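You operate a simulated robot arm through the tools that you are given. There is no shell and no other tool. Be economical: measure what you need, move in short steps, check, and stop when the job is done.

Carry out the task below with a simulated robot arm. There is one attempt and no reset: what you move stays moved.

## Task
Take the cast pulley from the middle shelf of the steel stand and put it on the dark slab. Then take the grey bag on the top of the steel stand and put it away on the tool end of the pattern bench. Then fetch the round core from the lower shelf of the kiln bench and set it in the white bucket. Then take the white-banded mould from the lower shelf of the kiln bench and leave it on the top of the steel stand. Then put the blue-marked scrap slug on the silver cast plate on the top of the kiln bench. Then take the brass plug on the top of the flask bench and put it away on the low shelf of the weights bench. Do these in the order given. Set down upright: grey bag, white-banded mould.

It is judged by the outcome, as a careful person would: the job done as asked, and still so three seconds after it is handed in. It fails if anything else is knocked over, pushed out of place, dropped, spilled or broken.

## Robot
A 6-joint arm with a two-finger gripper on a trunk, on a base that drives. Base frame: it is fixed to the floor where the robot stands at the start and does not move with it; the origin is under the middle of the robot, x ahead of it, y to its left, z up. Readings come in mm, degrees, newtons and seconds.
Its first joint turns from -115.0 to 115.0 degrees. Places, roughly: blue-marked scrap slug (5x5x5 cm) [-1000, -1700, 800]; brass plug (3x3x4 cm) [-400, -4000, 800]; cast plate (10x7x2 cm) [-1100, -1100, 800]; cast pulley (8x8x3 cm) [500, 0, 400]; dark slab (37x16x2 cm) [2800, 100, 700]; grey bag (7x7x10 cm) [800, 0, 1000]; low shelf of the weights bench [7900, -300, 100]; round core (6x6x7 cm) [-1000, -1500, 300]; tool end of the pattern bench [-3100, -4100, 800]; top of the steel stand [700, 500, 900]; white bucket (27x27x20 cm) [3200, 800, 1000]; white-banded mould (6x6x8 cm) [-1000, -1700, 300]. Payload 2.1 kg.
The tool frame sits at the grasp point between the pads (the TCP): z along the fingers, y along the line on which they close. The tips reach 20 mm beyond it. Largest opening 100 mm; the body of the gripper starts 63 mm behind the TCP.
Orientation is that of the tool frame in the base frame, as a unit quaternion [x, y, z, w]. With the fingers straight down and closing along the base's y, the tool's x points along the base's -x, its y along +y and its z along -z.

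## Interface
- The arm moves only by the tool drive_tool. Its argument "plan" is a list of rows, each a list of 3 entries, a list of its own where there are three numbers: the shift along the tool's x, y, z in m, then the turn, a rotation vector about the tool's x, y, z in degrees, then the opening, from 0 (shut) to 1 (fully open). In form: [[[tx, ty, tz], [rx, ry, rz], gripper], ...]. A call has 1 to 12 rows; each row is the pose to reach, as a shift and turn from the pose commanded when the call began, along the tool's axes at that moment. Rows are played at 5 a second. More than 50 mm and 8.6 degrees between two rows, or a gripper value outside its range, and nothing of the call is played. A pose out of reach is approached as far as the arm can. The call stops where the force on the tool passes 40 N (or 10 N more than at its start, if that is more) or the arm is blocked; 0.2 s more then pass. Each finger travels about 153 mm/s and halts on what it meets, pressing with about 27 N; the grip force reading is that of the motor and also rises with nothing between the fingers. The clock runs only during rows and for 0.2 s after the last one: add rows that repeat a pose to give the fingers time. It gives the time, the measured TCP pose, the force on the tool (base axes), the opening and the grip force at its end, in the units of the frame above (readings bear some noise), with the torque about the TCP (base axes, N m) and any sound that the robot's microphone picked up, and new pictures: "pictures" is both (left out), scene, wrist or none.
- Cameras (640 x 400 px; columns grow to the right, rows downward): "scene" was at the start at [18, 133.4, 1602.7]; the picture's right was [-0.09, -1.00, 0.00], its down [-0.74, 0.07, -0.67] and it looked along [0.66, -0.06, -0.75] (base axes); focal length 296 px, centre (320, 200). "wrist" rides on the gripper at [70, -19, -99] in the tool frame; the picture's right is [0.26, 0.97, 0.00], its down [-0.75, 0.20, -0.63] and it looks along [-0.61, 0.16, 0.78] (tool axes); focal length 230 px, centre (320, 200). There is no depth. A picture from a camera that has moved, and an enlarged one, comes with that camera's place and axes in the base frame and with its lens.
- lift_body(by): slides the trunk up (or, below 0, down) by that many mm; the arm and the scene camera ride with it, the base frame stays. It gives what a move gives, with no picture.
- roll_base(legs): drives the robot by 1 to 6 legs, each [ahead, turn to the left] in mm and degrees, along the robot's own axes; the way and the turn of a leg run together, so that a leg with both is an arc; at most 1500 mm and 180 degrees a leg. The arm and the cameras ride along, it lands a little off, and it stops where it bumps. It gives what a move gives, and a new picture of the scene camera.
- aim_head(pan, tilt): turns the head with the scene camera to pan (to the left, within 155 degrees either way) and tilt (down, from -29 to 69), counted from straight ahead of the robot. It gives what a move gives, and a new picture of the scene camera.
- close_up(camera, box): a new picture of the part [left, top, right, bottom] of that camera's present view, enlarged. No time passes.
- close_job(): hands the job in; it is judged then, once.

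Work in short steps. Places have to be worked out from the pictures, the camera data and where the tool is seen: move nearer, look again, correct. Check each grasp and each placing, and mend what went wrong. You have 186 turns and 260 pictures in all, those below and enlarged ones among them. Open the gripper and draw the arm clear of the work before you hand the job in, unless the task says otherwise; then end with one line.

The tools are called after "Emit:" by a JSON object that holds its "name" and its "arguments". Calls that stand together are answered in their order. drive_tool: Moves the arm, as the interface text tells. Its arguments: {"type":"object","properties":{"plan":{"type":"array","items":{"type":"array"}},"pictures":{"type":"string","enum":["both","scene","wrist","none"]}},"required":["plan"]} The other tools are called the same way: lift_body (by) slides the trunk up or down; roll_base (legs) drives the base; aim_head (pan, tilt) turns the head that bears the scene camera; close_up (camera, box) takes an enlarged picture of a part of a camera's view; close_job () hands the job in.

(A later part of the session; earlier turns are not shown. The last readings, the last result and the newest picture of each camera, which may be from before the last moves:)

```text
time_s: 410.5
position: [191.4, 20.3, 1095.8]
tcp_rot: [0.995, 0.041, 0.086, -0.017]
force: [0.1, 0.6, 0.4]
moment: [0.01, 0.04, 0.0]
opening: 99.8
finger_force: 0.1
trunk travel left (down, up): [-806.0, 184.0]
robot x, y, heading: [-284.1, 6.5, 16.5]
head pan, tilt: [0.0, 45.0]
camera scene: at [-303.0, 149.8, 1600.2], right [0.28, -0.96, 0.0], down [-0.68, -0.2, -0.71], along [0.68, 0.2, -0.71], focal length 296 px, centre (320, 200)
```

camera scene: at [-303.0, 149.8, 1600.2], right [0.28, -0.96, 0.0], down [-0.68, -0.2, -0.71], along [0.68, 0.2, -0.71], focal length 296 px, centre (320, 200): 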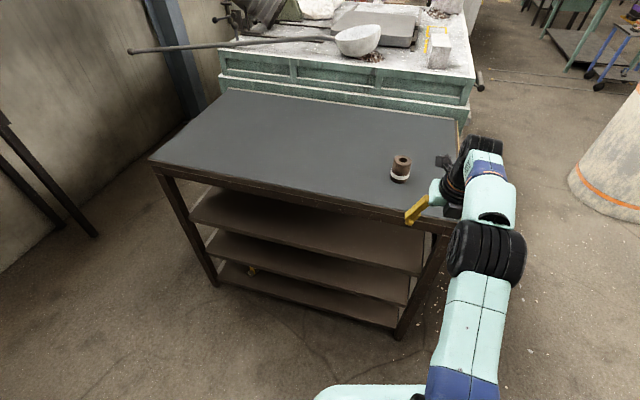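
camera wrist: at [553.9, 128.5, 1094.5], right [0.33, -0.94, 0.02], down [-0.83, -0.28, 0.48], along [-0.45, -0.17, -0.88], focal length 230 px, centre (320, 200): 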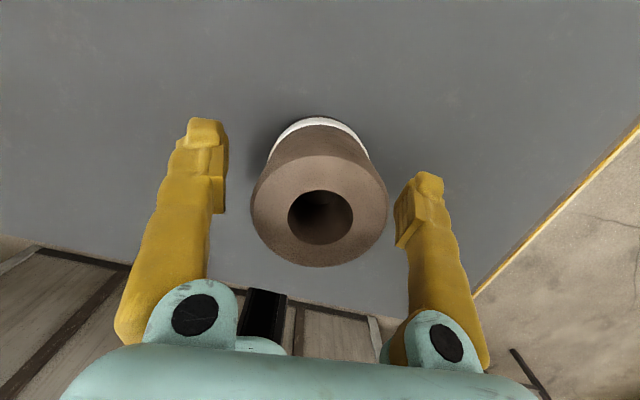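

Mould stands upright on the stand top. Now the slug: return to the kiln bench.

Emit:
{"name": "roll_base", "arguments": {"legs": [[0, -103], [1000, 0], [600, 0], [0, -94]]}}

Emit:
{"name": "aim_head", "arguments": {"pan": 0, "tilt": 40}}

```text
time_s: 426.9
position: [-578.9, -1462.0, 1096.8]
tcp_rot: [0.1, 0.991, -0.006, -0.088]
force: [-0.1, 1.2, -0.5]
moment: [0.0, 0.03, 0.0]
opening: 99.9
finger_force: 0.0
trunk travel left (down, up): [-806.0, 184.0]
robot x, y, heading: [-121.0, -1587.8, -179.9]
head pan, tilt: [0.0, 45.0]
camera scene: at [-140.9, -1724.0, 1600.2], right [0.0, 1.0, 0.0], down [0.71, 0.0, -0.71], along [-0.71, 0.0, -0.71], focal length 296 px, centre (320, 200)
```

scene: 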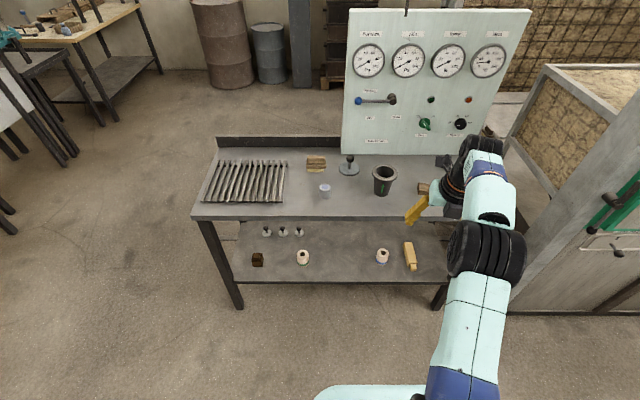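

```text
time_s: 427.6
position: [-579.1, -1461.4, 1096.9]
tcp_rot: [0.1, 0.991, -0.006, -0.088]
force: [0.1, 0.4, -0.4]
moment: [0.01, -0.01, -0.02]
opening: 100.0
finger_force: 0.1
trunk travel left (down, up): [-806.0, 184.0]
robot x, y, heading: [-120.0, -1586.1, -179.8]
head pan, tilt: [0.0, 40.0]
camera scene: at [-144.7, -1723.9, 1607.5], right [0.0, 1.0, 0.0], down [0.64, 0.0, -0.77], along [-0.77, 0.0, -0.64], focal length 296 px, centre (320, 200)
```

scene: 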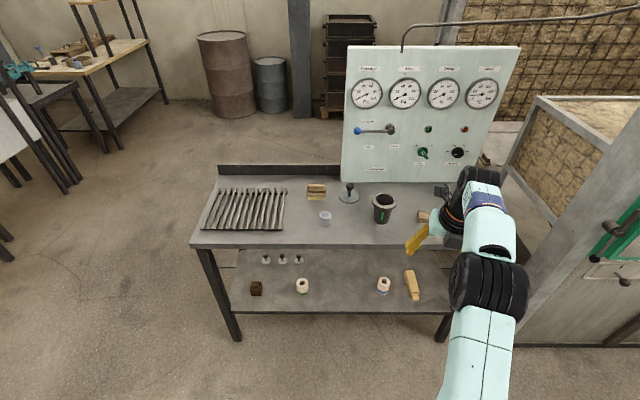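

Slug at about (-968, -1704) on the bench top. S-curve left by ~240 mm to line up on it.

Emit:
{"name": "roll_base", "arguments": {"legs": [[-250, 0], [295, 48], [295, -48]]}}

Emit:
{"name": "close_up", "arguments": {"camera": "scene", "box": [300, 120, 560, 283]}}

```text
time_s: 433.8
position: [-845.3, -1710.3, 1097.1]
tcp_rot: [0.089, 0.992, -0.007, -0.088]
force: [0.1, 0.6, 0.5]
moment: [-0.02, 0.0, -0.01]
opening: 99.9
finger_force: 0.0
trunk travel left (down, up): [-806.0, 184.0]
robot x, y, heading: [-387.5, -1823.1, -178.1]
head pan, tilt: [0.0, 40.0]
camera scene: at [-404.8, -1964.3, 1607.5], right [-0.03, 1.0, 0.0], down [0.64, 0.02, -0.77], along [-0.77, -0.02, -0.64], focal length 296 px, centre (320, 200)
```

scene: 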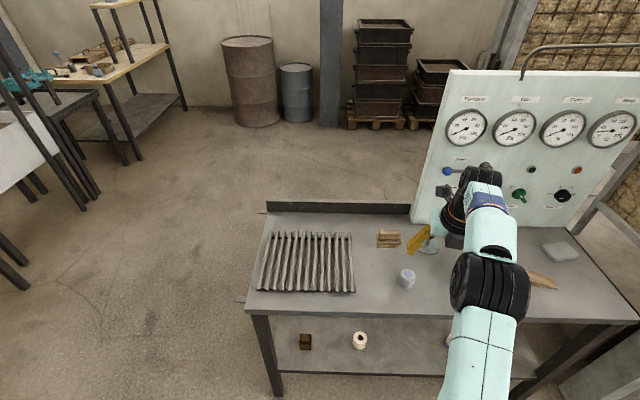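

```text
2.45 times, centred on (430, 202) of scene
camera zoom: at [-404.8, -1964.3, 1607.5], right [-0.03, 1.0, 0.0], down [0.64, 0.02, -0.77], along [-0.77, -0.02, -0.64], focal length 726 px, centre (50, 196)
```

zoom: 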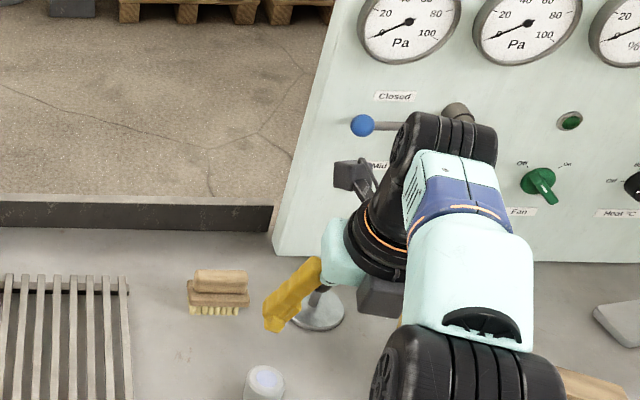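

Bench top ≈ z 810, slug ≈(-958, -1704). Align, roll 108 mm and lower to look.

Emit:
{"name": "roll_base", "arguments": {"legs": [[0, -1.3], [108, 0]]}}

Emit:
{"name": "lift_body", "arguments": {"by": -170}}

Emit:
{"name": "close_up", "arguments": {"camera": "wrist", "box": [0, 0, 640, 400]}}

```text
time_s: 435.3
position: [-946.7, -1701.1, 1098.9]
tcp_rot: [0.1, 0.991, -0.006, -0.092]
force: [0.4, 0.9, 1.1]
moment: [0.01, 0.02, 0.01]
opening: 99.7
finger_force: 0.1
trunk travel left (down, up): [-806.0, 184.0]
robot x, y, heading: [-495.8, -1825.2, -179.4]
head pan, tilt: [0.0, 40.0]
camera scene: at [-508.6, -1964.5, 1607.8], right [-0.01, 1.0, 0.0], down [0.64, 0.01, -0.77], along [-0.77, -0.01, -0.64], focal length 296 px, centre (320, 200)
```

scene: 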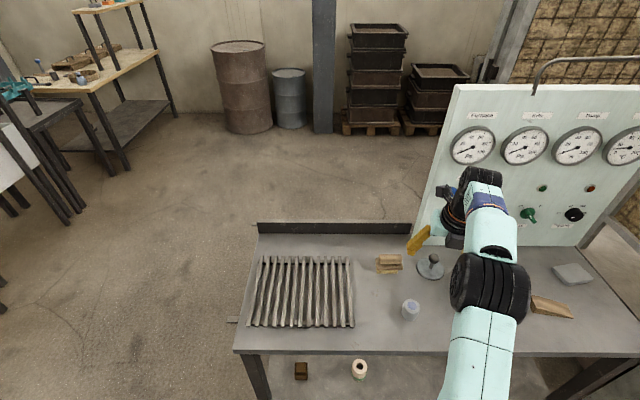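

```text
time_s: 437.2
position: [-952.7, -1702.2, 927.5]
tcp_rot: [0.099, 0.991, -0.006, -0.089]
force: [-0.4, -0.2, 0.3]
moment: [0.0, -0.03, -0.04]
opening: 100.0
finger_force: 0.1
trunk travel left (down, up): [-636.0, 354.0]
robot x, y, heading: [-489.2, -1825.7, -179.2]
head pan, tilt: [0.0, 40.0]
```

```text
1.00 times, centred on (320, 200) of wrist (not enlarged: the box is as wide or as high as the picture)
camera zoom: at [-1006.7, -1706.5, 1034.9], right [-0.06, 1.0, 0.02], down [0.87, 0.04, 0.48], along [0.48, 0.04, -0.88], focal length 230 px, centre (320, 200)
```

zoom: 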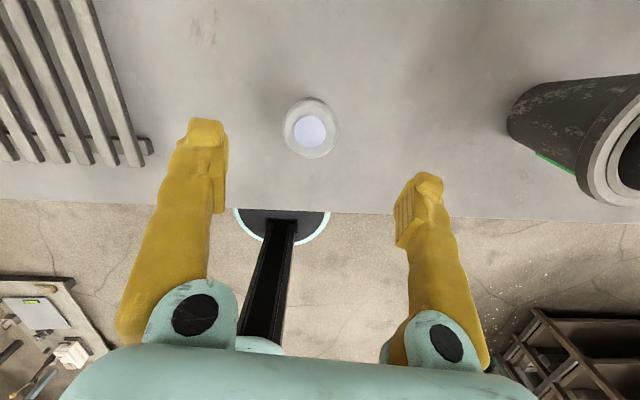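

Slug centre ≈(-967, -1708). Nudge base and lower to z≈845.

Emit:
{"name": "roll_base", "arguments": {"legs": [[13, 0.7]]}}

Emit:
{"name": "lift_body", "arguments": {"by": -82}}

Emit:
{"name": "close_up", "arguments": {"camera": "wrist", "box": [0, 0, 640, 400]}}

```text
time_s: 438.0
position: [-967.8, -1707.6, 927.6]
tcp_rot: [0.093, 0.992, -0.006, -0.089]
force: [0.8, 0.6, -0.3]
moment: [0.0, -0.02, 0.01]
opening: 99.8
finger_force: 0.1
trunk travel left (down, up): [-636.0, 354.0]
robot x, y, heading: [-504.2, -1826.5, -178.8]
head pan, tilt: [0.0, 40.0]
camera scene: at [-528.7, -1965.1, 1437.6], right [-0.02, 1.0, 0.0], down [0.64, 0.01, -0.77], along [-0.77, -0.02, -0.64], focal length 296 px, centre (320, 200)
```

scene: 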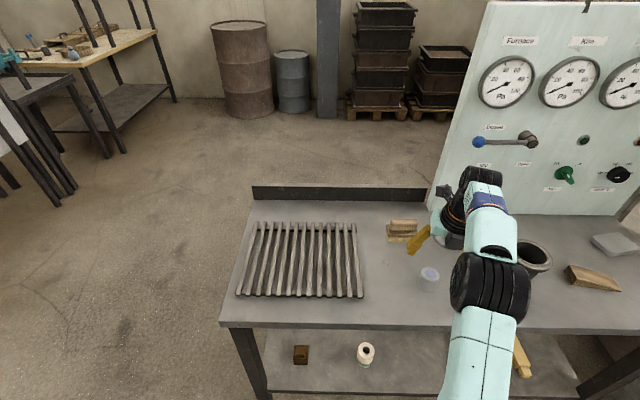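

```text
time_s: 439.2
position: [-967.6, -1707.0, 845.0]
tcp_rot: [0.093, 0.992, -0.006, -0.089]
force: [-0.1, 0.6, 0.4]
moment: [0.0, 0.03, 0.0]
opening: 99.8
finger_force: 0.1
trunk travel left (down, up): [-554.0, 436.0]
robot x, y, heading: [-507.5, -1826.6, -179.0]
head pan, tilt: [0.0, 40.0]
```

```text
1.00 times, centred on (320, 200) of wrist (not enlarged: the box is as wide or as high as the picture)
camera zoom: at [-1021.1, -1713.1, 953.0], right [-0.07, 1.0, 0.02], down [0.87, 0.05, 0.48], along [0.48, 0.05, -0.88], focal length 230 px, centre (320, 200)
```

zoom: 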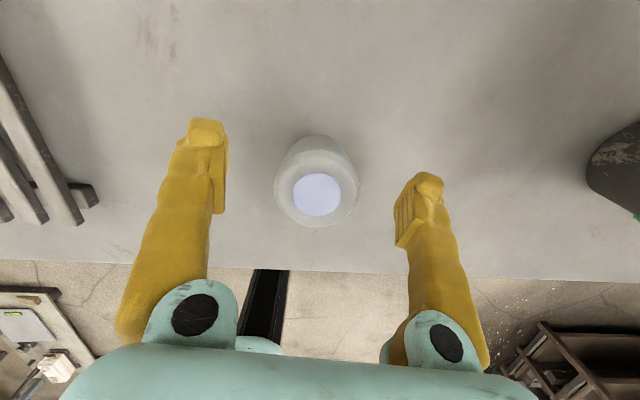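

Centred. Lower 9 mm and close.

Emit:
{"name": "lift_body", "arguments": {"by": -9}}

Emit:
{"name": "drive_tool", "arguments": {"plan": [[[0, 0, 0], [0, 0, 0], 0.85], [[0, 0, 0], [0, 0, 0], 0.7], [[0, 0, 0], [0, 0, 0], 0.55], [[0, 0, 0], [0, 0, 0], 0.4], [[0, 0, 0], [0, 0, 0], 0.25], [[0, 0, 0], [0, 0, 0], 0.2], [[0, 0, 0], [0, 0, 0], 0.2]], "pictures": "none"}}

Emit:
{"name": "lift_body", "arguments": {"by": 14}}

Emit:
{"name": "close_up", "arguments": {"camera": "wrist", "box": [0, 0, 640, 400]}}

```text
time_s: 439.8
position: [-967.3, -1707.6, 834.9]
tcp_rot: [0.093, 0.992, -0.007, -0.088]
force: [0.5, 0.7, -0.2]
moment: [0.05, -0.01, 0.01]
opening: 99.9
finger_force: 0.0
trunk travel left (down, up): [-545.0, 445.0]
robot x, y, heading: [-507.4, -1825.7, -178.8]
head pan, tilt: [0.0, 40.0]
```

```text
time_s: 441.4
position: [-968.4, -1707.8, 836.3]
tcp_rot: [0.094, 0.992, -0.006, -0.088]
force: [0.6, -1.0, 0.7]
moment: [0.0, 0.02, -0.01]
opening: 44.5
finger_force: 26.3
trunk travel left (down, up): [-545.0, 445.0]
robot x, y, heading: [-504.0, -1824.3, -178.9]
head pan, tilt: [0.0, 40.0]
```

```text
time_s: 442.0
position: [-969.8, -1707.7, 849.5]
tcp_rot: [0.093, 0.992, -0.006, -0.089]
force: [0.8, -0.6, -2.1]
moment: [0.01, -0.02, 0.01]
opening: 44.9
finger_force: 26.4
trunk travel left (down, up): [-559.0, 431.0]
robot x, y, heading: [-509.6, -1827.7, -179.0]
head pan, tilt: [0.0, 40.0]
```

```text
1.00 times, centred on (320, 200) of wrist (not enlarged: the box is as wide or as high as the picture)
camera zoom: at [-1021.5, -1713.0, 957.7], right [-0.07, 1.0, 0.02], down [0.87, 0.05, 0.48], along [0.48, 0.05, -0.88], focal length 230 px, centre (320, 200)
```

zoom: 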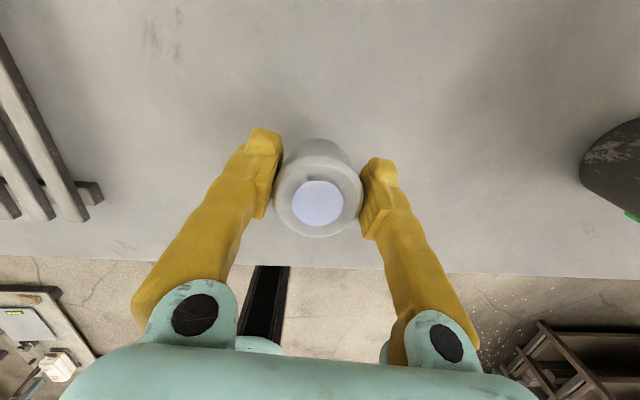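

Slug held. Raise, back off, and reposition in front of the bench's right end to reach the silver plate.

Emit:
{"name": "lift_body", "arguments": {"by": 150}}

Emit:
{"name": "roll_base", "arguments": {"legs": [[-350, 0], [0, -80.5], [776, 0], [0, 94.5]]}}

Emit:
{"name": "close_up", "arguments": {"camera": "wrist", "box": [0, 0, 640, 400]}}

```text
time_s: 443.7
position: [-969.3, -1706.9, 998.5]
tcp_rot: [0.093, 0.992, -0.007, -0.087]
force: [0.2, -0.1, -3.2]
moment: [-0.02, -0.01, 0.02]
opening: 44.5
finger_force: 26.9
trunk travel left (down, up): [-709.0, 281.0]
robot x, y, heading: [-507.2, -1825.3, -178.8]
head pan, tilt: [0.0, 40.0]
```

```text
time_s: 457.2
position: [-793.5, -1030.3, 999.3]
tcp_rot: [-0.023, 0.996, -0.016, -0.087]
force: [0.2, 0.4, -2.3]
moment: [0.0, -0.01, -0.02]
opening: 44.7
finger_force: 27.1
trunk travel left (down, up): [-709.0, 281.0]
robot x, y, heading: [-318.9, -1039.1, -165.4]
head pan, tilt: [0.0, 40.0]
camera scene: at [-306.6, -1179.0, 1510.5], right [-0.25, 0.97, 0.0], down [0.62, 0.16, -0.77], along [-0.74, -0.19, -0.64], focal length 296 px, centre (320, 200)
```

scene: 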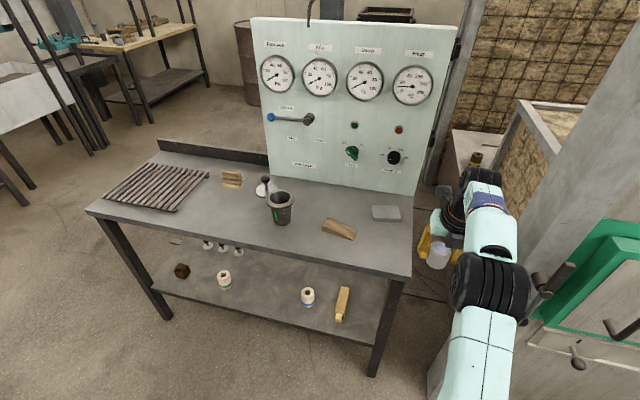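

```text
1.00 times, centred on (320, 200) of wrist (not enlarged: the box is as wide or as high as the picture)
camera zoom: at [-843.2, -1048.0, 1107.7], right [-0.3, 0.95, 0.02], down [0.84, 0.25, 0.48], along [0.46, 0.16, -0.88], focal length 230 px, centre (320, 200)
```

zoom: 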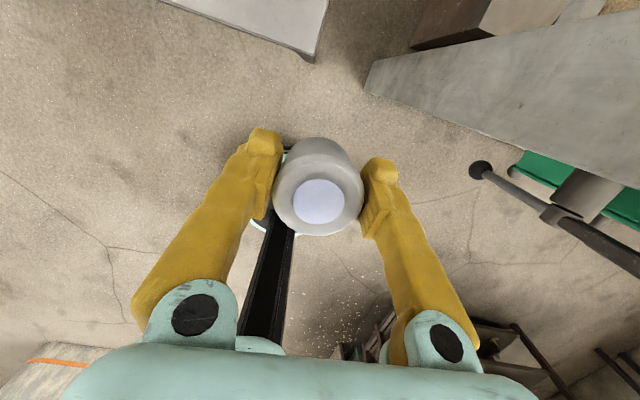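

Plate centre ≈(-1105, -1145). Turn 2.4° left, roll 250 mm and check.

Emit:
{"name": "roll_base", "arguments": {"legs": [[0, 2.4], [255, 0]]}}

Emit:
{"name": "close_up", "arguments": {"camera": "wrist", "box": [0, 0, 640, 400]}}

```text
time_s: 459.5
position: [-1036.9, -1121.8, 1000.6]
tcp_rot: [-0.041, 0.995, -0.018, -0.086]
force: [0.8, 0.2, -3.3]
moment: [0.01, 0.01, -0.02]
opening: 44.6
finger_force: 26.7
trunk travel left (down, up): [-709.0, 281.0]
robot x, y, heading: [-560.0, -1111.6, -163.1]
head pan, tilt: [0.0, 40.0]
camera scene: at [-545.2, -1252.4, 1510.5], right [-0.29, 0.96, 0.0], down [0.62, 0.19, -0.77], along [-0.73, -0.22, -0.64], focal length 296 px, centre (320, 200)
```

scene: 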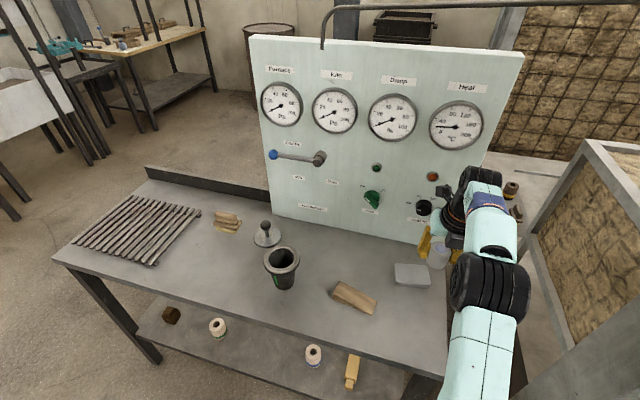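

```text
1.00 times, centred on (320, 200) of wrist (not enlarged: the box is as wide or as high as the picture)
camera zoom: at [-1086.4, -1141.4, 1107.8], right [-0.34, 0.94, 0.02], down [0.83, 0.29, 0.48], along [0.45, 0.18, -0.88], focal length 230 px, centre (320, 200)
```

zoom: 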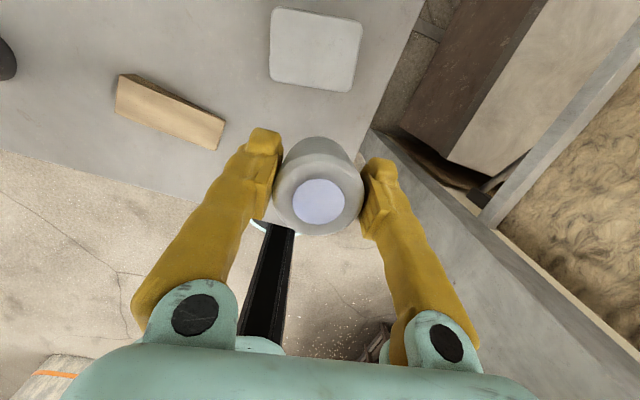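

Plate centre confirmed ≈(-1106, -1148). Roll 72 mm and lower to z≈880.

Emit:
{"name": "roll_base", "arguments": {"legs": [[72, 0.6]]}}

Emit:
{"name": "lift_body", "arguments": {"by": -110}}

Emit:
{"name": "close_up", "arguments": {"camera": "wrist", "box": [0, 0, 640, 400]}}

Emit:
{"name": "close_up", "arguments": {"camera": "scene", "box": [360, 150, 560, 330]}}

```text
time_s: 460.5
position: [-1095.8, -1143.4, 1004.3]
tcp_rot: [-0.046, 0.995, -0.02, -0.092]
force: [0.6, 0.1, -2.3]
moment: [0.01, 0.07, 0.03]
opening: 44.1
finger_force: 27.4
trunk travel left (down, up): [-709.0, 281.0]
robot x, y, heading: [-630.2, -1132.4, -162.5]
head pan, tilt: [0.0, 40.0]
camera scene: at [-601.3, -1269.7, 1510.8], right [-0.3, 0.95, 0.0], down [0.61, 0.19, -0.77], along [-0.74, -0.23, -0.64], focal length 296 px, centre (320, 200)
```

scene: 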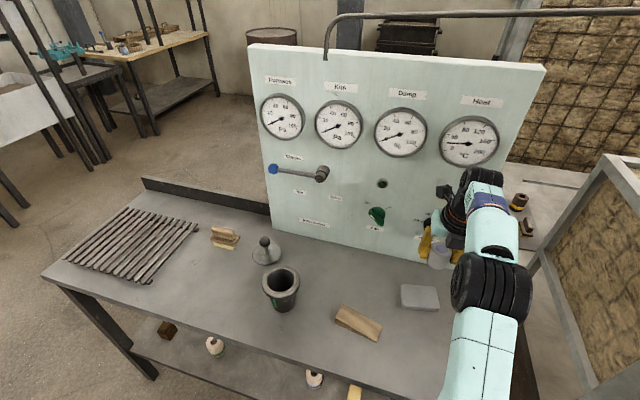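

```text
time_s: 461.9
position: [-1103.6, -1146.3, 890.9]
tcp_rot: [-0.045, 0.995, -0.019, -0.088]
force: [-0.6, -0.1, -1.9]
moment: [-0.01, 0.02, -0.01]
opening: 44.4
finger_force: 27.0
trunk travel left (down, up): [-599.0, 391.0]
robot x, y, heading: [-626.8, -1134.4, -162.7]
head pan, tilt: [0.0, 40.0]
```

```text
1.00 times, centred on (320, 200) of wrist (not enlarged: the box is as wide or as high as the picture)
camera zoom: at [-1153.2, -1166.4, 999.3], right [-0.34, 0.94, 0.02], down [0.83, 0.29, 0.48], along [0.45, 0.18, -0.88], focal length 230 px, centre (320, 200)
```

zoom: 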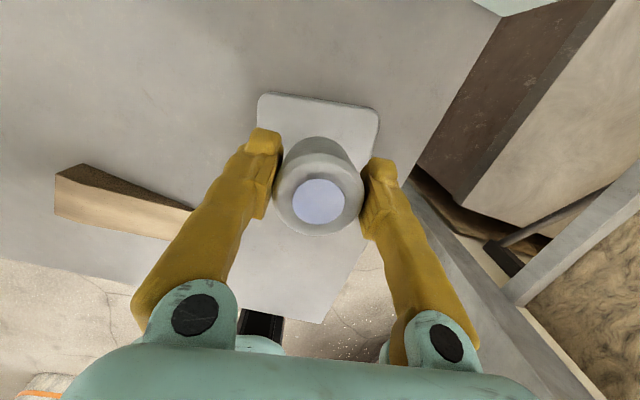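

```text
2.22 times, centred on (460, 240) of scene
camera zoom: at [-612.4, -1273.1, 1400.5], right [-0.3, 0.95, 0.0], down [0.61, 0.19, -0.77], along [-0.73, -0.23, -0.64], focal length 658 px, centre (9, 111)
```

zoom: 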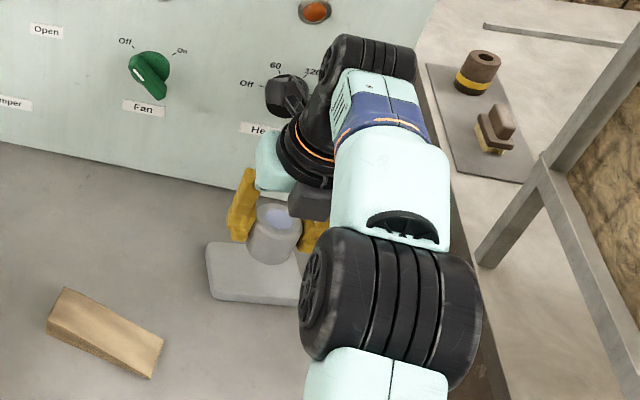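

Slug is over the plate. Lower to near contact.

Emit:
{"name": "lift_body", "arguments": {"by": -29}}

Emit:
{"name": "lift_body", "arguments": {"by": -4}}

```text
time_s: 462.6
position: [-1103.8, -1145.6, 861.7]
tcp_rot: [-0.046, 0.995, -0.019, -0.087]
force: [-1.3, -0.1, -1.9]
moment: [-0.01, 0.01, -0.01]
opening: 44.3
finger_force: 26.9
trunk travel left (down, up): [-570.0, 420.0]
robot x, y, heading: [-630.6, -1128.6, -162.6]
head pan, tilt: [0.0, 40.0]
```

```text
time_s: 463.2
position: [-1104.3, -1147.2, 857.3]
tcp_rot: [-0.045, 0.995, -0.018, -0.088]
force: [0.5, -0.4, -3.0]
moment: [0.04, 0.03, -0.05]
opening: 44.3
finger_force: 27.0
trunk travel left (down, up): [-566.0, 424.0]
robot x, y, heading: [-627.2, -1131.1, -162.6]
head pan, tilt: [0.0, 40.0]
```

Emit:
{"name": "lift_body", "arguments": {"by": -3}}

Emit:
{"name": "lift_body", "arguments": {"by": -2}}

```text
time_s: 463.7
position: [-1103.7, -1146.8, 854.2]
tcp_rot: [-0.046, 0.995, -0.018, -0.087]
force: [-1.5, -0.9, -1.6]
moment: [0.03, 0.03, 0.01]
opening: 44.4
finger_force: 27.1
trunk travel left (down, up): [-563.0, 427.0]
robot x, y, heading: [-627.5, -1130.9, -162.7]
head pan, tilt: [0.0, 40.0]
```

```text
time_s: 464.2
position: [-1104.7, -1147.1, 852.9]
tcp_rot: [-0.045, 0.995, -0.019, -0.086]
force: [-0.3, 0.0, -1.1]
moment: [-0.02, 0.02, -0.06]
opening: 44.5
finger_force: 26.8
trunk travel left (down, up): [-561.0, 429.0]
robot x, y, heading: [-633.5, -1135.1, -162.7]
head pan, tilt: [0.0, 40.0]
```

Emit:
{"name": "lift_body", "arguments": {"by": -3}}

Emit:
{"name": "lift_body", "arguments": {"by": -2}}

```text
time_s: 464.7
position: [-1104.2, -1146.6, 851.8]
tcp_rot: [-0.046, 0.995, -0.02, -0.09]
force: [-2.7, 0.2, 9.6]
moment: [0.19, -0.07, 0.04]
opening: 44.4
finger_force: 27.3
trunk travel left (down, up): [-558.0, 432.0]
robot x, y, heading: [-627.2, -1133.2, -162.7]
head pan, tilt: [0.0, 40.0]
```

```text
time_s: 465.2
position: [-1103.9, -1146.9, 849.1]
tcp_rot: [-0.046, 0.995, -0.019, -0.089]
force: [-6.5, -0.8, 17.7]
moment: [0.05, 0.07, -0.06]
opening: 44.4
finger_force: 26.8
trunk travel left (down, up): [-556.0, 434.0]
robot x, y, heading: [-630.7, -1133.3, -162.8]
head pan, tilt: [0.0, 40.0]
```

Contact on the plate; open and rise.

Emit:
{"name": "drive_tool", "arguments": {"plan": [[[0, 0, 0], [0, 0, 0], 0.44], [[0, 0, 0], [0, 0, 0], 0.5], [[0, 0, 0], [0, 0, 0], 0.6], [[0, 0, 0], [0, 0, 0], 0.75], [[0, 0, 0], [0, 0, 0], 0.8], [[0, 0, 0], [0, 0, 0], 0.8]], "pictures": "none"}}

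Emit:
{"name": "lift_body", "arguments": {"by": 150}}

Emit:
{"name": "close_up", "arguments": {"camera": "wrist", "box": [0, 0, 640, 400]}}

```text
time_s: 466.6
position: [-1104.0, -1146.0, 848.3]
tcp_rot: [-0.046, 0.995, -0.019, -0.087]
force: [0.1, 0.1, 0.1]
moment: [-0.05, 0.04, -0.03]
opening: 80.2
finger_force: 0.0
trunk travel left (down, up): [-556.0, 434.0]
robot x, y, heading: [-630.2, -1134.0, -162.8]
head pan, tilt: [0.0, 40.0]
```

```text
time_s: 468.4
position: [-1103.1, -1145.4, 997.9]
tcp_rot: [-0.045, 0.995, -0.019, -0.087]
force: [-0.8, -1.3, -0.2]
moment: [-0.03, 0.03, -0.03]
opening: 80.1
finger_force: 0.0
trunk travel left (down, up): [-706.0, 284.0]
robot x, y, heading: [-626.4, -1133.6, -162.5]
head pan, tilt: [0.0, 40.0]
```

```text
1.00 times, centred on (320, 200) of wrist (not enlarged: the box is as wide or as high as the picture)
camera zoom: at [-1153.2, -1166.5, 1106.3], right [-0.34, 0.94, 0.02], down [0.83, 0.29, 0.48], along [0.45, 0.18, -0.88], focal length 230 px, centre (320, 200)
```

zoom: 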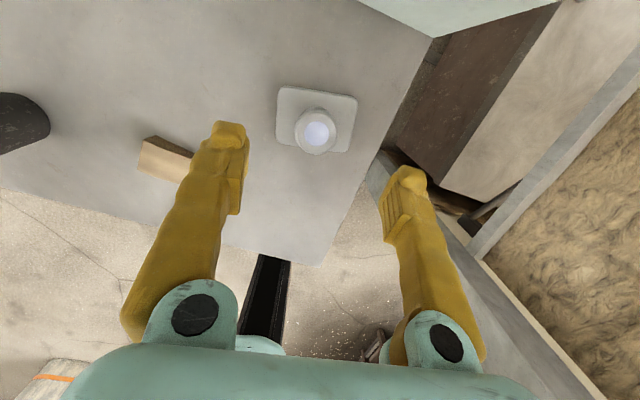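

Slug is on the plate. Now toward the flask bench for the brass plug.

Emit:
{"name": "roll_base", "arguments": {"legs": [[-450, 0], [0, 68], [1000, 0], [900, 0]]}}

Emit:
{"name": "aim_head", "arguments": {"pan": 0, "tilt": 30}}

```text
time_s: 483.1
position: [-567.1, -3319.7, 997.4]
tcp_rot: [-0.589, 0.803, -0.064, -0.063]
force: [0.7, -0.3, -0.2]
moment: [-0.05, 0.0, 0.0]
opening: 80.3
finger_force: 0.0
trunk travel left (down, up): [-706.0, 284.0]
robot x, y, heading: [-395.4, -2877.4, -95.4]
head pan, tilt: [0.0, 40.0]
camera scene: at [-259.2, -2914.8, 1507.5], right [-1.0, 0.1, 0.0], down [0.06, 0.64, -0.77], along [-0.07, -0.76, -0.64], focal length 296 px, centre (320, 200)
```

scene: 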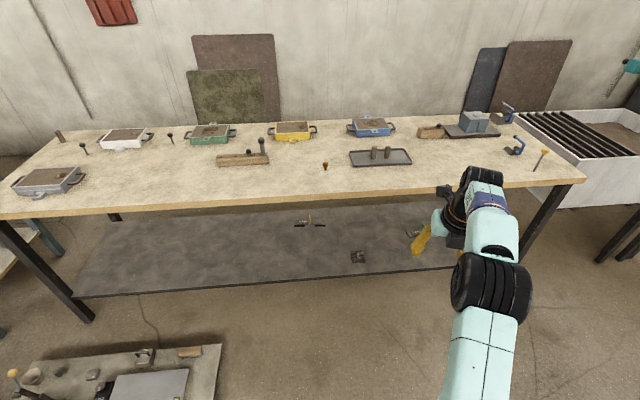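

```text
time_s: 483.9
position: [-566.2, -3319.0, 997.4]
tcp_rot: [-0.589, 0.803, -0.065, -0.062]
force: [-0.2, -0.8, -0.1]
moment: [-0.02, 0.02, 0.0]
opening: 79.8
finger_force: 0.1
trunk travel left (down, up): [-706.0, 284.0]
robot x, y, heading: [-395.4, -2880.8, -95.6]
head pan, tilt: [0.0, 30.0]
camera scene: at [-259.7, -2920.4, 1522.8], right [-1.0, 0.1, 0.0], down [0.05, 0.5, -0.87], along [-0.08, -0.86, -0.5], focal length 296 px, centre (320, 200)
```

scene: 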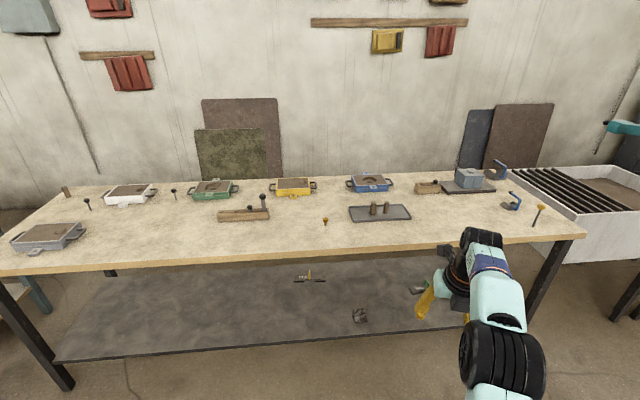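

Zoom on the small objects around the bench middle.

Emit:
{"name": "close_up", "arguments": {"camera": "scene", "box": [290, 170, 430, 258]}}

Emit:
{"name": "close_up", "arguments": {"camera": "scene", "box": [400, 150, 600, 275]}}

```text
4.55 times, centred on (360, 214) of scene
camera zoom: at [-259.7, -2920.4, 1522.8], right [-1.0, 0.1, 0.0], down [0.05, 0.5, -0.87], along [-0.08, -0.86, -0.5], focal length 1345 px, centre (138, 136)
```

zoom: 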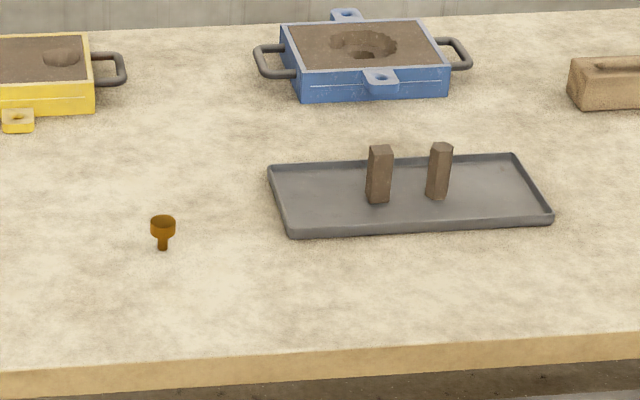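

```text
3.20 times, centred on (500, 212) of scene
camera zoom: at [-259.7, -2920.4, 1522.8], right [-1.0, 0.1, 0.0], down [0.05, 0.5, -0.87], along [-0.08, -0.86, -0.5], focal length 947 px, centre (-256, 160)
```

zoom: 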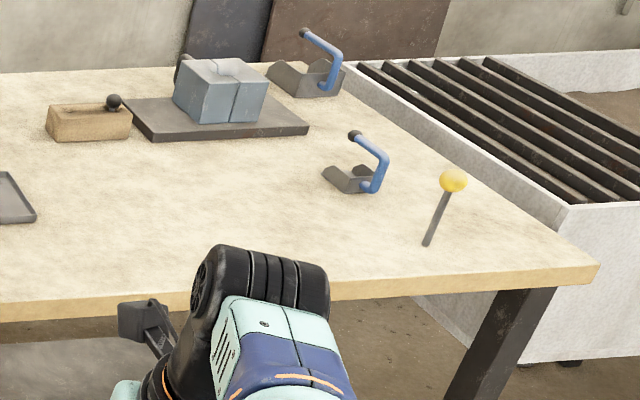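

The brass plug (wide head on a stem) is near (-379, -3948). Before grasping, test how low the arm can go with the trunk fully down, since the goal shelf is at z≈100.

Emit:
{"name": "lift_body", "arguments": {"by": -400}}

Emit:
{"name": "lift_body", "arguments": {"by": -300}}

Emit:
{"name": "drive_tool", "arguments": {"plan": [[[-0.007, 0, 0.039], [0, 4, 0], 0.8], [[-0.014, 0, 0.079], [0, 8, 0], 0.8], [[-0.02, 0, 0.118], [0, 12, 0], 0.8], [[-0.027, 0, 0.158], [0, 16, 0], 0.8], [[-0.027, 0, 0.158], [0, 16, 0], 0.8]], "pictures": "scene"}}

```text
time_s: 487.7
position: [-566.4, -3319.5, 596.5]
tcp_rot: [-0.589, 0.803, -0.064, -0.063]
force: [1.1, 0.6, 0.2]
moment: [-0.02, 0.02, -0.03]
opening: 79.9
finger_force: 0.2
trunk travel left (down, up): [-306.0, 684.0]
robot x, y, heading: [-394.2, -2876.9, -95.6]
head pan, tilt: [0.0, 30.0]
```

```text
time_s: 490.7
position: [-567.3, -3319.2, 298.9]
tcp_rot: [-0.588, 0.804, -0.064, -0.062]
force: [-0.2, -0.6, -0.2]
moment: [0.03, -0.04, -0.02]
opening: 80.1
finger_force: 0.1
trunk travel left (down, up): [-6.0, 984.0]
robot x, y, heading: [-396.1, -2877.8, -95.5]
head pan, tilt: [0.0, 30.0]
```

```text
time_s: 491.9
position: [-561.2, -3321.7, 136.9]
tcp_rot: [-0.573, 0.788, -0.144, -0.174]
force: [-0.1, 0.4, 0.3]
moment: [-0.01, 0.01, -0.03]
opening: 79.9
finger_force: 0.1
trunk travel left (down, up): [-6.0, 984.0]
robot x, y, heading: [-391.7, -2876.5, -95.5]
head pan, tilt: [0.0, 30.0]
camera scene: at [-259.8, -2920.2, 822.9], right [-1.0, 0.1, 0.0], down [0.05, 0.5, -0.87], along [-0.08, -0.86, -0.5], focal length 296 px, centre (320, 200)
```

scene: 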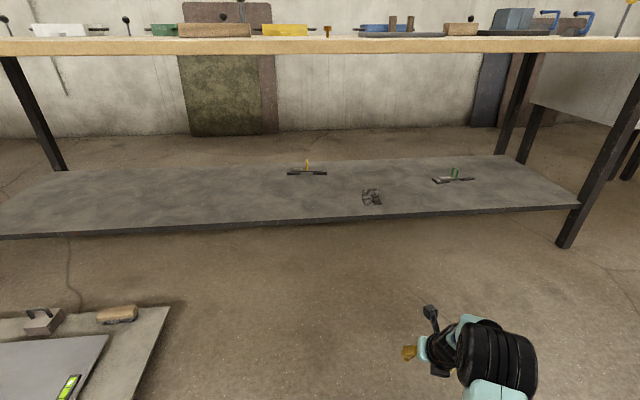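

It reaches z≈137 at p≈64° easily, so I'll use this arm pose for grasp and placing. Bench top ≈803. Raise, turn and approach the plug.

Emit:
{"name": "lift_body", "arguments": {"by": 400}}

Emit:
{"name": "lift_body", "arguments": {"by": 365}}

Emit:
{"name": "roll_base", "arguments": {"legs": [[0, 12.9], [560, 0]]}}

Emit:
{"name": "close_up", "arguments": {"camera": "wrist", "box": [0, 0, 640, 400]}}

```text
time_s: 495.7
position: [-561.2, -3321.9, 536.8]
tcp_rot: [-0.574, 0.787, -0.145, -0.174]
force: [-1.2, 0.3, 0.2]
moment: [-0.01, 0.0, -0.04]
opening: 80.0
finger_force: 0.0
trunk travel left (down, up): [-406.0, 584.0]
robot x, y, heading: [-396.1, -2875.2, -95.8]
head pan, tilt: [0.0, 30.0]
```

```text
time_s: 499.2
position: [-561.1, -3321.0, 903.0]
tcp_rot: [-0.574, 0.787, -0.145, -0.175]
force: [0.3, -0.1, 0.7]
moment: [0.01, -0.04, -0.03]
opening: 80.0
finger_force: 0.1
trunk travel left (down, up): [-771.0, 219.0]
robot x, y, heading: [-395.7, -2875.2, -95.6]
head pan, tilt: [0.0, 30.0]
```

```text
time_s: 503.3
position: [-386.5, -3903.3, 901.6]
tcp_rot: [-0.66, 0.717, -0.163, -0.156]
force: [-0.1, -0.4, -0.4]
moment: [0.03, 0.02, 0.02]
opening: 80.0
finger_force: 0.0
trunk travel left (down, up): [-771.0, 219.0]
robot x, y, heading: [-325.0, -3436.2, -82.7]
head pan, tilt: [0.0, 30.0]
camera scene: at [-181.7, -3445.8, 1587.9], right [-0.99, -0.13, 0.0], down [-0.06, 0.5, -0.87], along [0.11, -0.86, -0.5], focal length 296 px, centre (320, 200)
```

scene: 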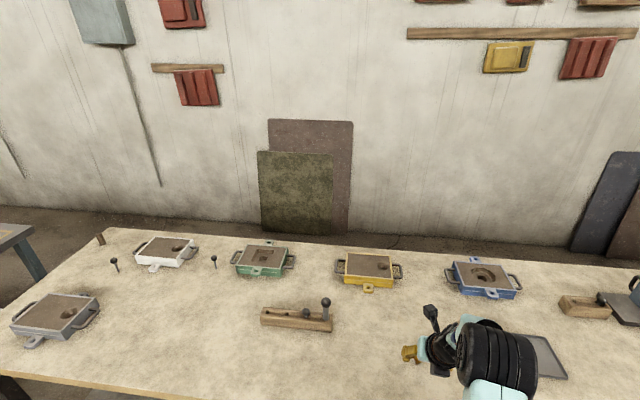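

```text
1.00 times, centred on (320, 200) of wrist (not enlarged: the box is as wide or as high as the picture)
camera zoom: at [-372.3, -3924.5, 1021.0], right [-0.98, -0.15, 0.09], down [-0.13, 0.96, 0.23], along [-0.12, 0.21, -0.97], focal length 230 px, centre (320, 200)
```

zoom: 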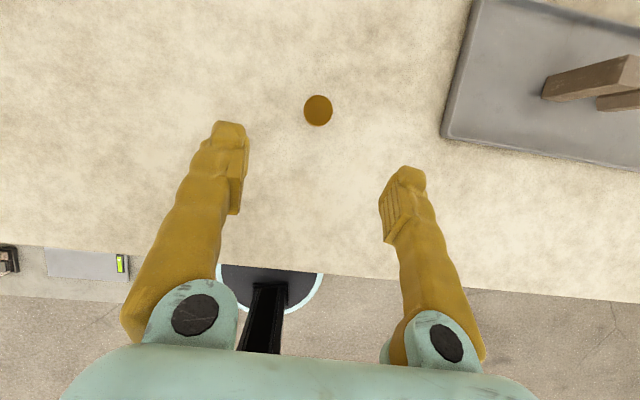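

Plug head at ≈(-382, -3952). Roll 49 mm, lower to z≈832 and check.

Emit:
{"name": "roll_base", "arguments": {"legs": [[48, 0]]}}

Emit:
{"name": "lift_body", "arguments": {"by": -65}}

Emit:
{"name": "close_up", "arguments": {"camera": "wrist", "box": [0, 0, 640, 400]}}

```text
time_s: 504.2
position: [-381.9, -3944.1, 907.5]
tcp_rot: [-0.658, 0.716, -0.168, -0.159]
force: [0.4, 0.5, -0.1]
moment: [-0.04, -0.04, -0.01]
opening: 79.9
finger_force: 0.0
trunk travel left (down, up): [-771.0, 219.0]
robot x, y, heading: [-314.9, -3475.4, -82.4]
head pan, tilt: [0.0, 30.0]
camera scene: at [-177.0, -3481.5, 1588.2], right [-0.99, -0.13, 0.0], down [-0.06, 0.49, -0.87], along [0.11, -0.86, -0.49], focal length 296 px, centre (320, 200)
```

scene: 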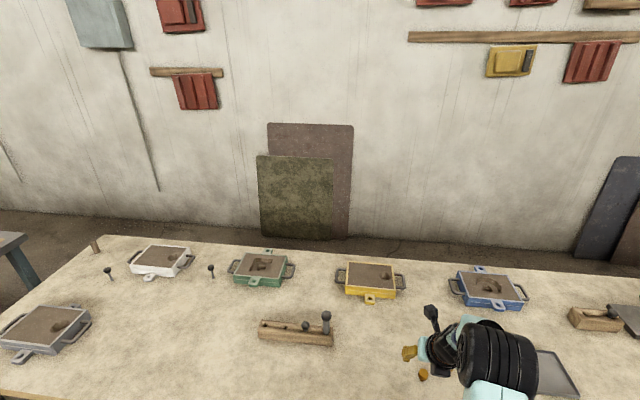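

```text
time_s: 505.2
position: [-380.0, -3950.6, 838.3]
tcp_rot: [-0.658, 0.718, -0.165, -0.157]
force: [0.1, -0.3, 0.2]
moment: [-0.02, 0.01, 0.02]
opening: 79.9
finger_force: 0.1
trunk travel left (down, up): [-706.0, 284.0]
robot x, y, heading: [-314.2, -3479.7, -82.6]
head pan, tilt: [0.0, 30.0]
```

```text
1.00 times, centred on (320, 200) of wrist (not enlarged: the box is as wide or as high as the picture)
camera zoom: at [-366.5, -3970.7, 957.5], right [-0.98, -0.15, 0.09], down [-0.13, 0.97, 0.23], along [-0.12, 0.21, -0.97], focal length 230 px, centre (320, 200)
```

zoom: 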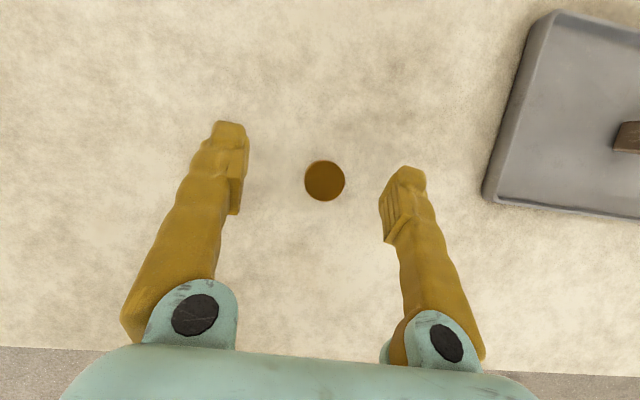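

Centred within 5 mm. Lower 9 mm and close.

Emit:
{"name": "lift_body", "arguments": {"by": -9}}

Emit:
{"name": "drive_tool", "arguments": {"plan": [[[0, 0, 0], [0, 0, 0], 0.65], [[0, 0, 0], [0, 0, 0], 0.5], [[0, 0, 0], [0, 0, 0], 0.38], [[0, 0, 0], [0, 0, 0], 0.28], [[0, 0, 0], [0, 0, 0], 0.15], [[0, 0, 0], [0, 0, 0], 0.05], [[0, 0, 0], [0, 0, 0], 0.05]], "pictures": "none"}}

Emit:
{"name": "lift_body", "arguments": {"by": 20}}

Emit:
{"name": "close_up", "arguments": {"camera": "wrist", "box": [0, 0, 640, 400]}}

```text
time_s: 505.8
position: [-381.3, -3951.6, 830.3]
tcp_rot: [-0.658, 0.718, -0.164, -0.157]
force: [0.3, 0.2, -0.8]
moment: [-0.01, 0.02, 0.0]
opening: 79.8
finger_force: 0.0
trunk travel left (down, up): [-697.0, 293.0]
robot x, y, heading: [-319.9, -3479.0, -82.6]
head pan, tilt: [0.0, 30.0]
```

```text
time_s: 507.4
position: [-380.6, -3952.2, 829.0]
tcp_rot: [-0.658, 0.718, -0.165, -0.158]
force: [0.8, 0.9, 0.4]
moment: [0.0, 0.04, 0.01]
opening: 21.9
finger_force: 27.4
trunk travel left (down, up): [-697.0, 293.0]
robot x, y, heading: [-317.3, -3480.9, -82.7]
head pan, tilt: [0.0, 30.0]
```

```text
time_s: 508.1
position: [-381.4, -3951.0, 849.0]
tcp_rot: [-0.658, 0.718, -0.164, -0.157]
force: [0.2, 0.6, -0.2]
moment: [0.01, -0.03, -0.02]
opening: 22.0
finger_force: 27.2
trunk travel left (down, up): [-717.0, 273.0]
robot x, y, heading: [-319.7, -3479.1, -82.7]
head pan, tilt: [0.0, 30.0]
```

```text
1.00 times, centred on (320, 200) of wrist (not enlarged: the box is as wide or as high as the picture)
camera zoom: at [-366.4, -3971.3, 968.2], right [-0.98, -0.15, 0.09], down [-0.13, 0.97, 0.23], along [-0.12, 0.21, -0.97], focal length 230 px, centre (320, 200)
```

zoom: 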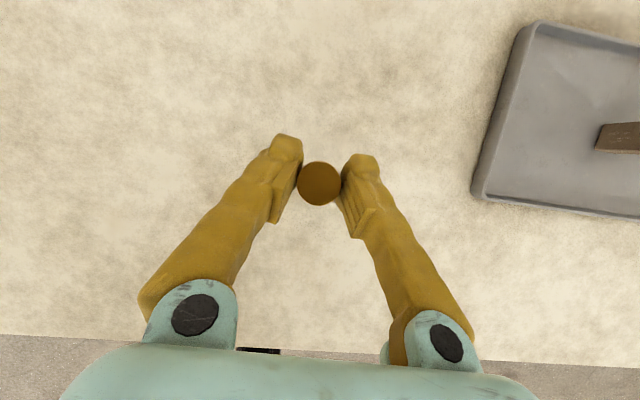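

Plug held at 22 mm. Long drive to the weights bench: first back off and go to the aisle.

Emit:
{"name": "lift_body", "arguments": {"by": 60}}

Emit:
{"name": "roll_base", "arguments": {"legs": [[-450, 0], [0, 143], [1300, 0], [1290, 0], [0, -60]]}}

```text
time_s: 509.1
position: [-379.7, -3951.6, 910.6]
tcp_rot: [-0.658, 0.718, -0.164, -0.157]
force: [-1.2, 0.3, -0.3]
moment: [0.01, 0.01, 0.0]
opening: 22.1
finger_force: 26.5
trunk travel left (down, up): [-777.0, 213.0]
robot x, y, heading: [-317.6, -3480.7, -82.6]
head pan, tilt: [0.0, 30.0]
```

```text
time_s: 532.5
position: [1452.2, -975.4, 908.9]
tcp_rot: [0.966, -0.125, 0.227, 0.015]
force: [0.2, 0.4, -0.6]
moment: [-0.02, -0.01, 0.01]
opening: 21.6
finger_force: 27.9
trunk travel left (down, up): [-777.0, 213.0]
robot x, y, heading: [998.4, -833.7, -2.4]
head pan, tilt: [0.0, 30.0]
camera scene: at [1034.4, -696.2, 1593.8], right [-0.04, -1.0, 0.0], down [-0.5, 0.02, -0.87], along [0.87, -0.03, -0.5], focal length 296 px, centre (320, 200)
```

scene: 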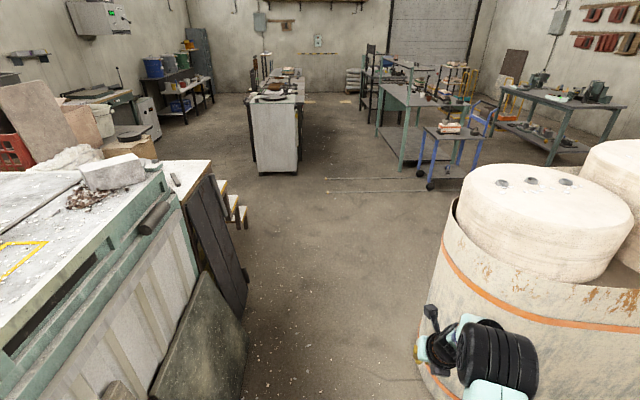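

Zoom on the far end to identify the weights bench near pixel (290, 106).

Emit:
{"name": "close_up", "arguments": {"camera": "scene", "box": [220, 20, 440, 158]}}

```text
2.90 times, centred on (330, 89) of scene
camera zoom: at [1034.4, -696.2, 1593.8], right [-0.04, -1.0, 0.0], down [-0.5, 0.02, -0.87], along [0.87, -0.03, -0.5], focal length 858 px, centre (291, 522)
```

zoom: 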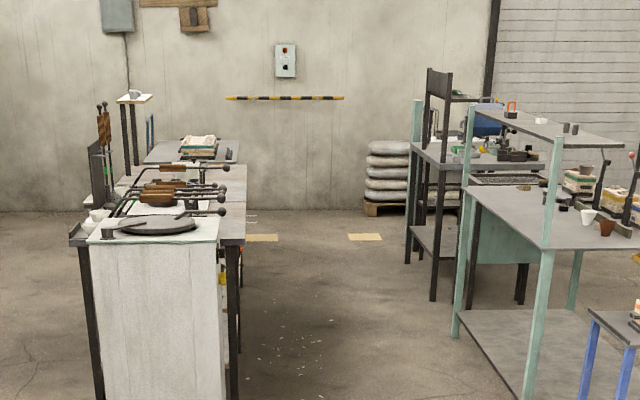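

The weights bench is at the far end of the middle row (x≈7500–8200, y≈-550…150). Floor bars lie in the right aisle, so I'll take the left one.

Emit:
{"name": "roll_base", "arguments": {"legs": [[0, 6], [1430, 0], [0, 18], [1478, 0], [0, 45], [760, 0]]}}

Emit:
{"name": "roll_base", "arguments": {"legs": [[0, -66]]}}

```text
time_s: 554.0
position: [4489.1, 811.7, 910.4]
tcp_rot: [0.874, 0.43, 0.196, -0.114]
force: [0.3, 0.9, -0.5]
moment: [0.01, 0.03, 0.02]
opening: 21.9
finger_force: 27.0
trunk travel left (down, up): [-777.0, 213.0]
robot x, y, heading: [4182.3, 450.1, 64.9]
head pan, tilt: [0.0, 30.0]
camera scene: at [4068.9, 537.4, 1593.9], right [0.9, -0.43, 0.0], down [-0.21, -0.45, -0.87], along [0.37, 0.78, -0.5], focal length 296 px, centre (320, 200)
```

scene: 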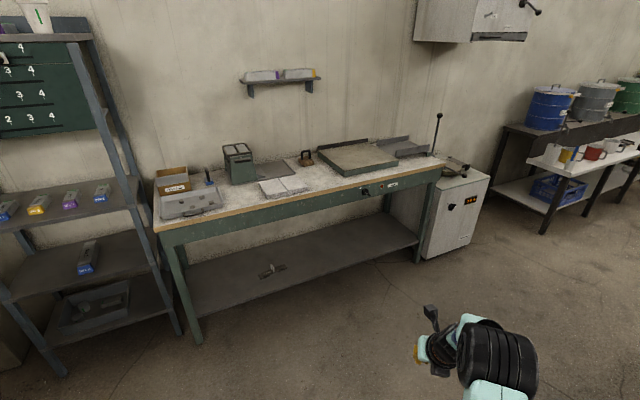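

```text
time_s: 557.4
position: [4636.1, 308.8, 909.2]
tcp_rot: [0.966, -0.125, 0.227, 0.015]
force: [0.1, -0.1, -0.9]
moment: [0.0, 0.01, 0.0]
opening: 21.8
finger_force: 27.4
trunk travel left (down, up): [-777.0, 213.0]
robot x, y, heading: [4181.8, 449.5, -2.4]
head pan, tilt: [0.0, 30.0]
camera scene: at [4218.6, 588.9, 1593.8], right [-0.04, -1.0, 0.0], down [-0.5, 0.02, -0.87], along [0.87, -0.03, -0.5], focal length 296 px, centre (320, 200)
```

scene: 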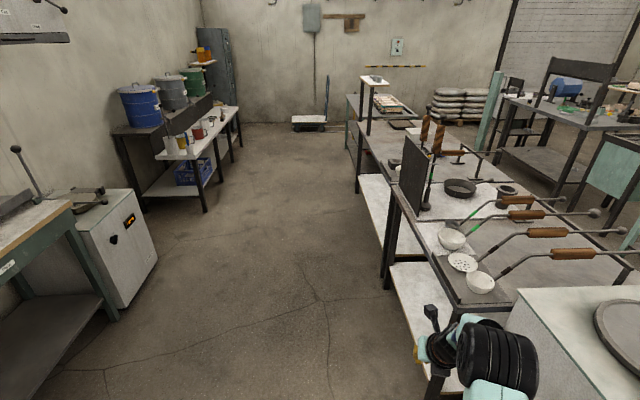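

The weights bench (green-framed, pale box on top) is the farthest in the row. Continue up the left aisle at y≈850.

Emit:
{"name": "roll_base", "arguments": {"legs": [[0, 11], [1450, 0], [1450, 0]]}}

Emit:
{"name": "aim_head", "arguments": {"pan": -50, "tilt": 30}}

```text
time_s: 572.0
position: [7502.1, 872.2, 910.0]
tcp_rot: [0.974, -0.019, 0.227, -0.011]
force: [-0.5, -0.7, -0.7]
moment: [0.03, -0.01, 0.01]
opening: 21.9
finger_force: 27.2
trunk travel left (down, up): [-777.0, 213.0]
robot x, y, heading: [7029.3, 913.9, 10.2]
head pan, tilt: [0.0, 30.0]
camera scene: at [7033.8, 1057.2, 1593.9], right [0.18, -0.98, 0.0], down [-0.49, -0.09, -0.87], along [0.85, 0.15, -0.5], focal length 296 px, centre (320, 200)
```

scene: 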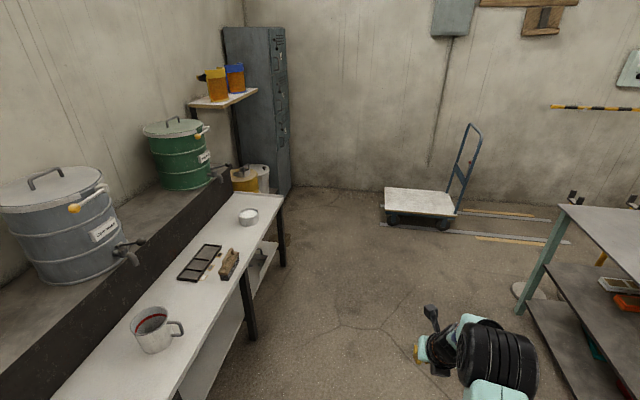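

```text
time_s: 573.2
position: [7501.9, 872.5, 910.9]
tcp_rot: [0.974, -0.018, 0.227, -0.011]
force: [-0.2, 0.0, -0.2]
moment: [0.01, 0.02, 0.02]
opening: 21.8
finger_force: 26.6
trunk travel left (down, up): [-777.0, 213.0]
robot x, y, heading: [7029.0, 913.6, 10.2]
head pan, tilt: [-50.0, 30.0]
camera scene: at [7014.4, 983.4, 1593.9], right [-0.64, -0.77, 0.0], down [-0.38, 0.32, -0.87], along [0.66, -0.55, -0.5], focal length 296 px, centre (320, 200)
```

scene: 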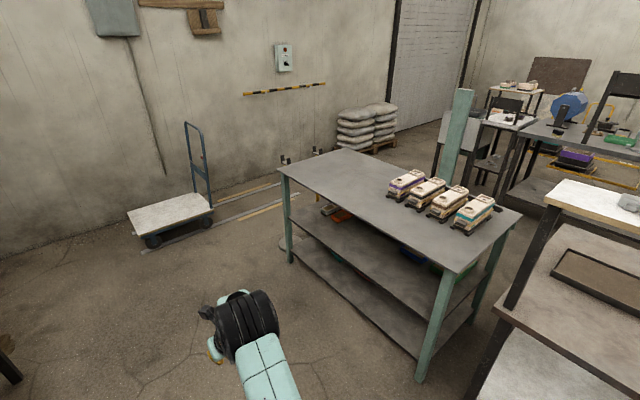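

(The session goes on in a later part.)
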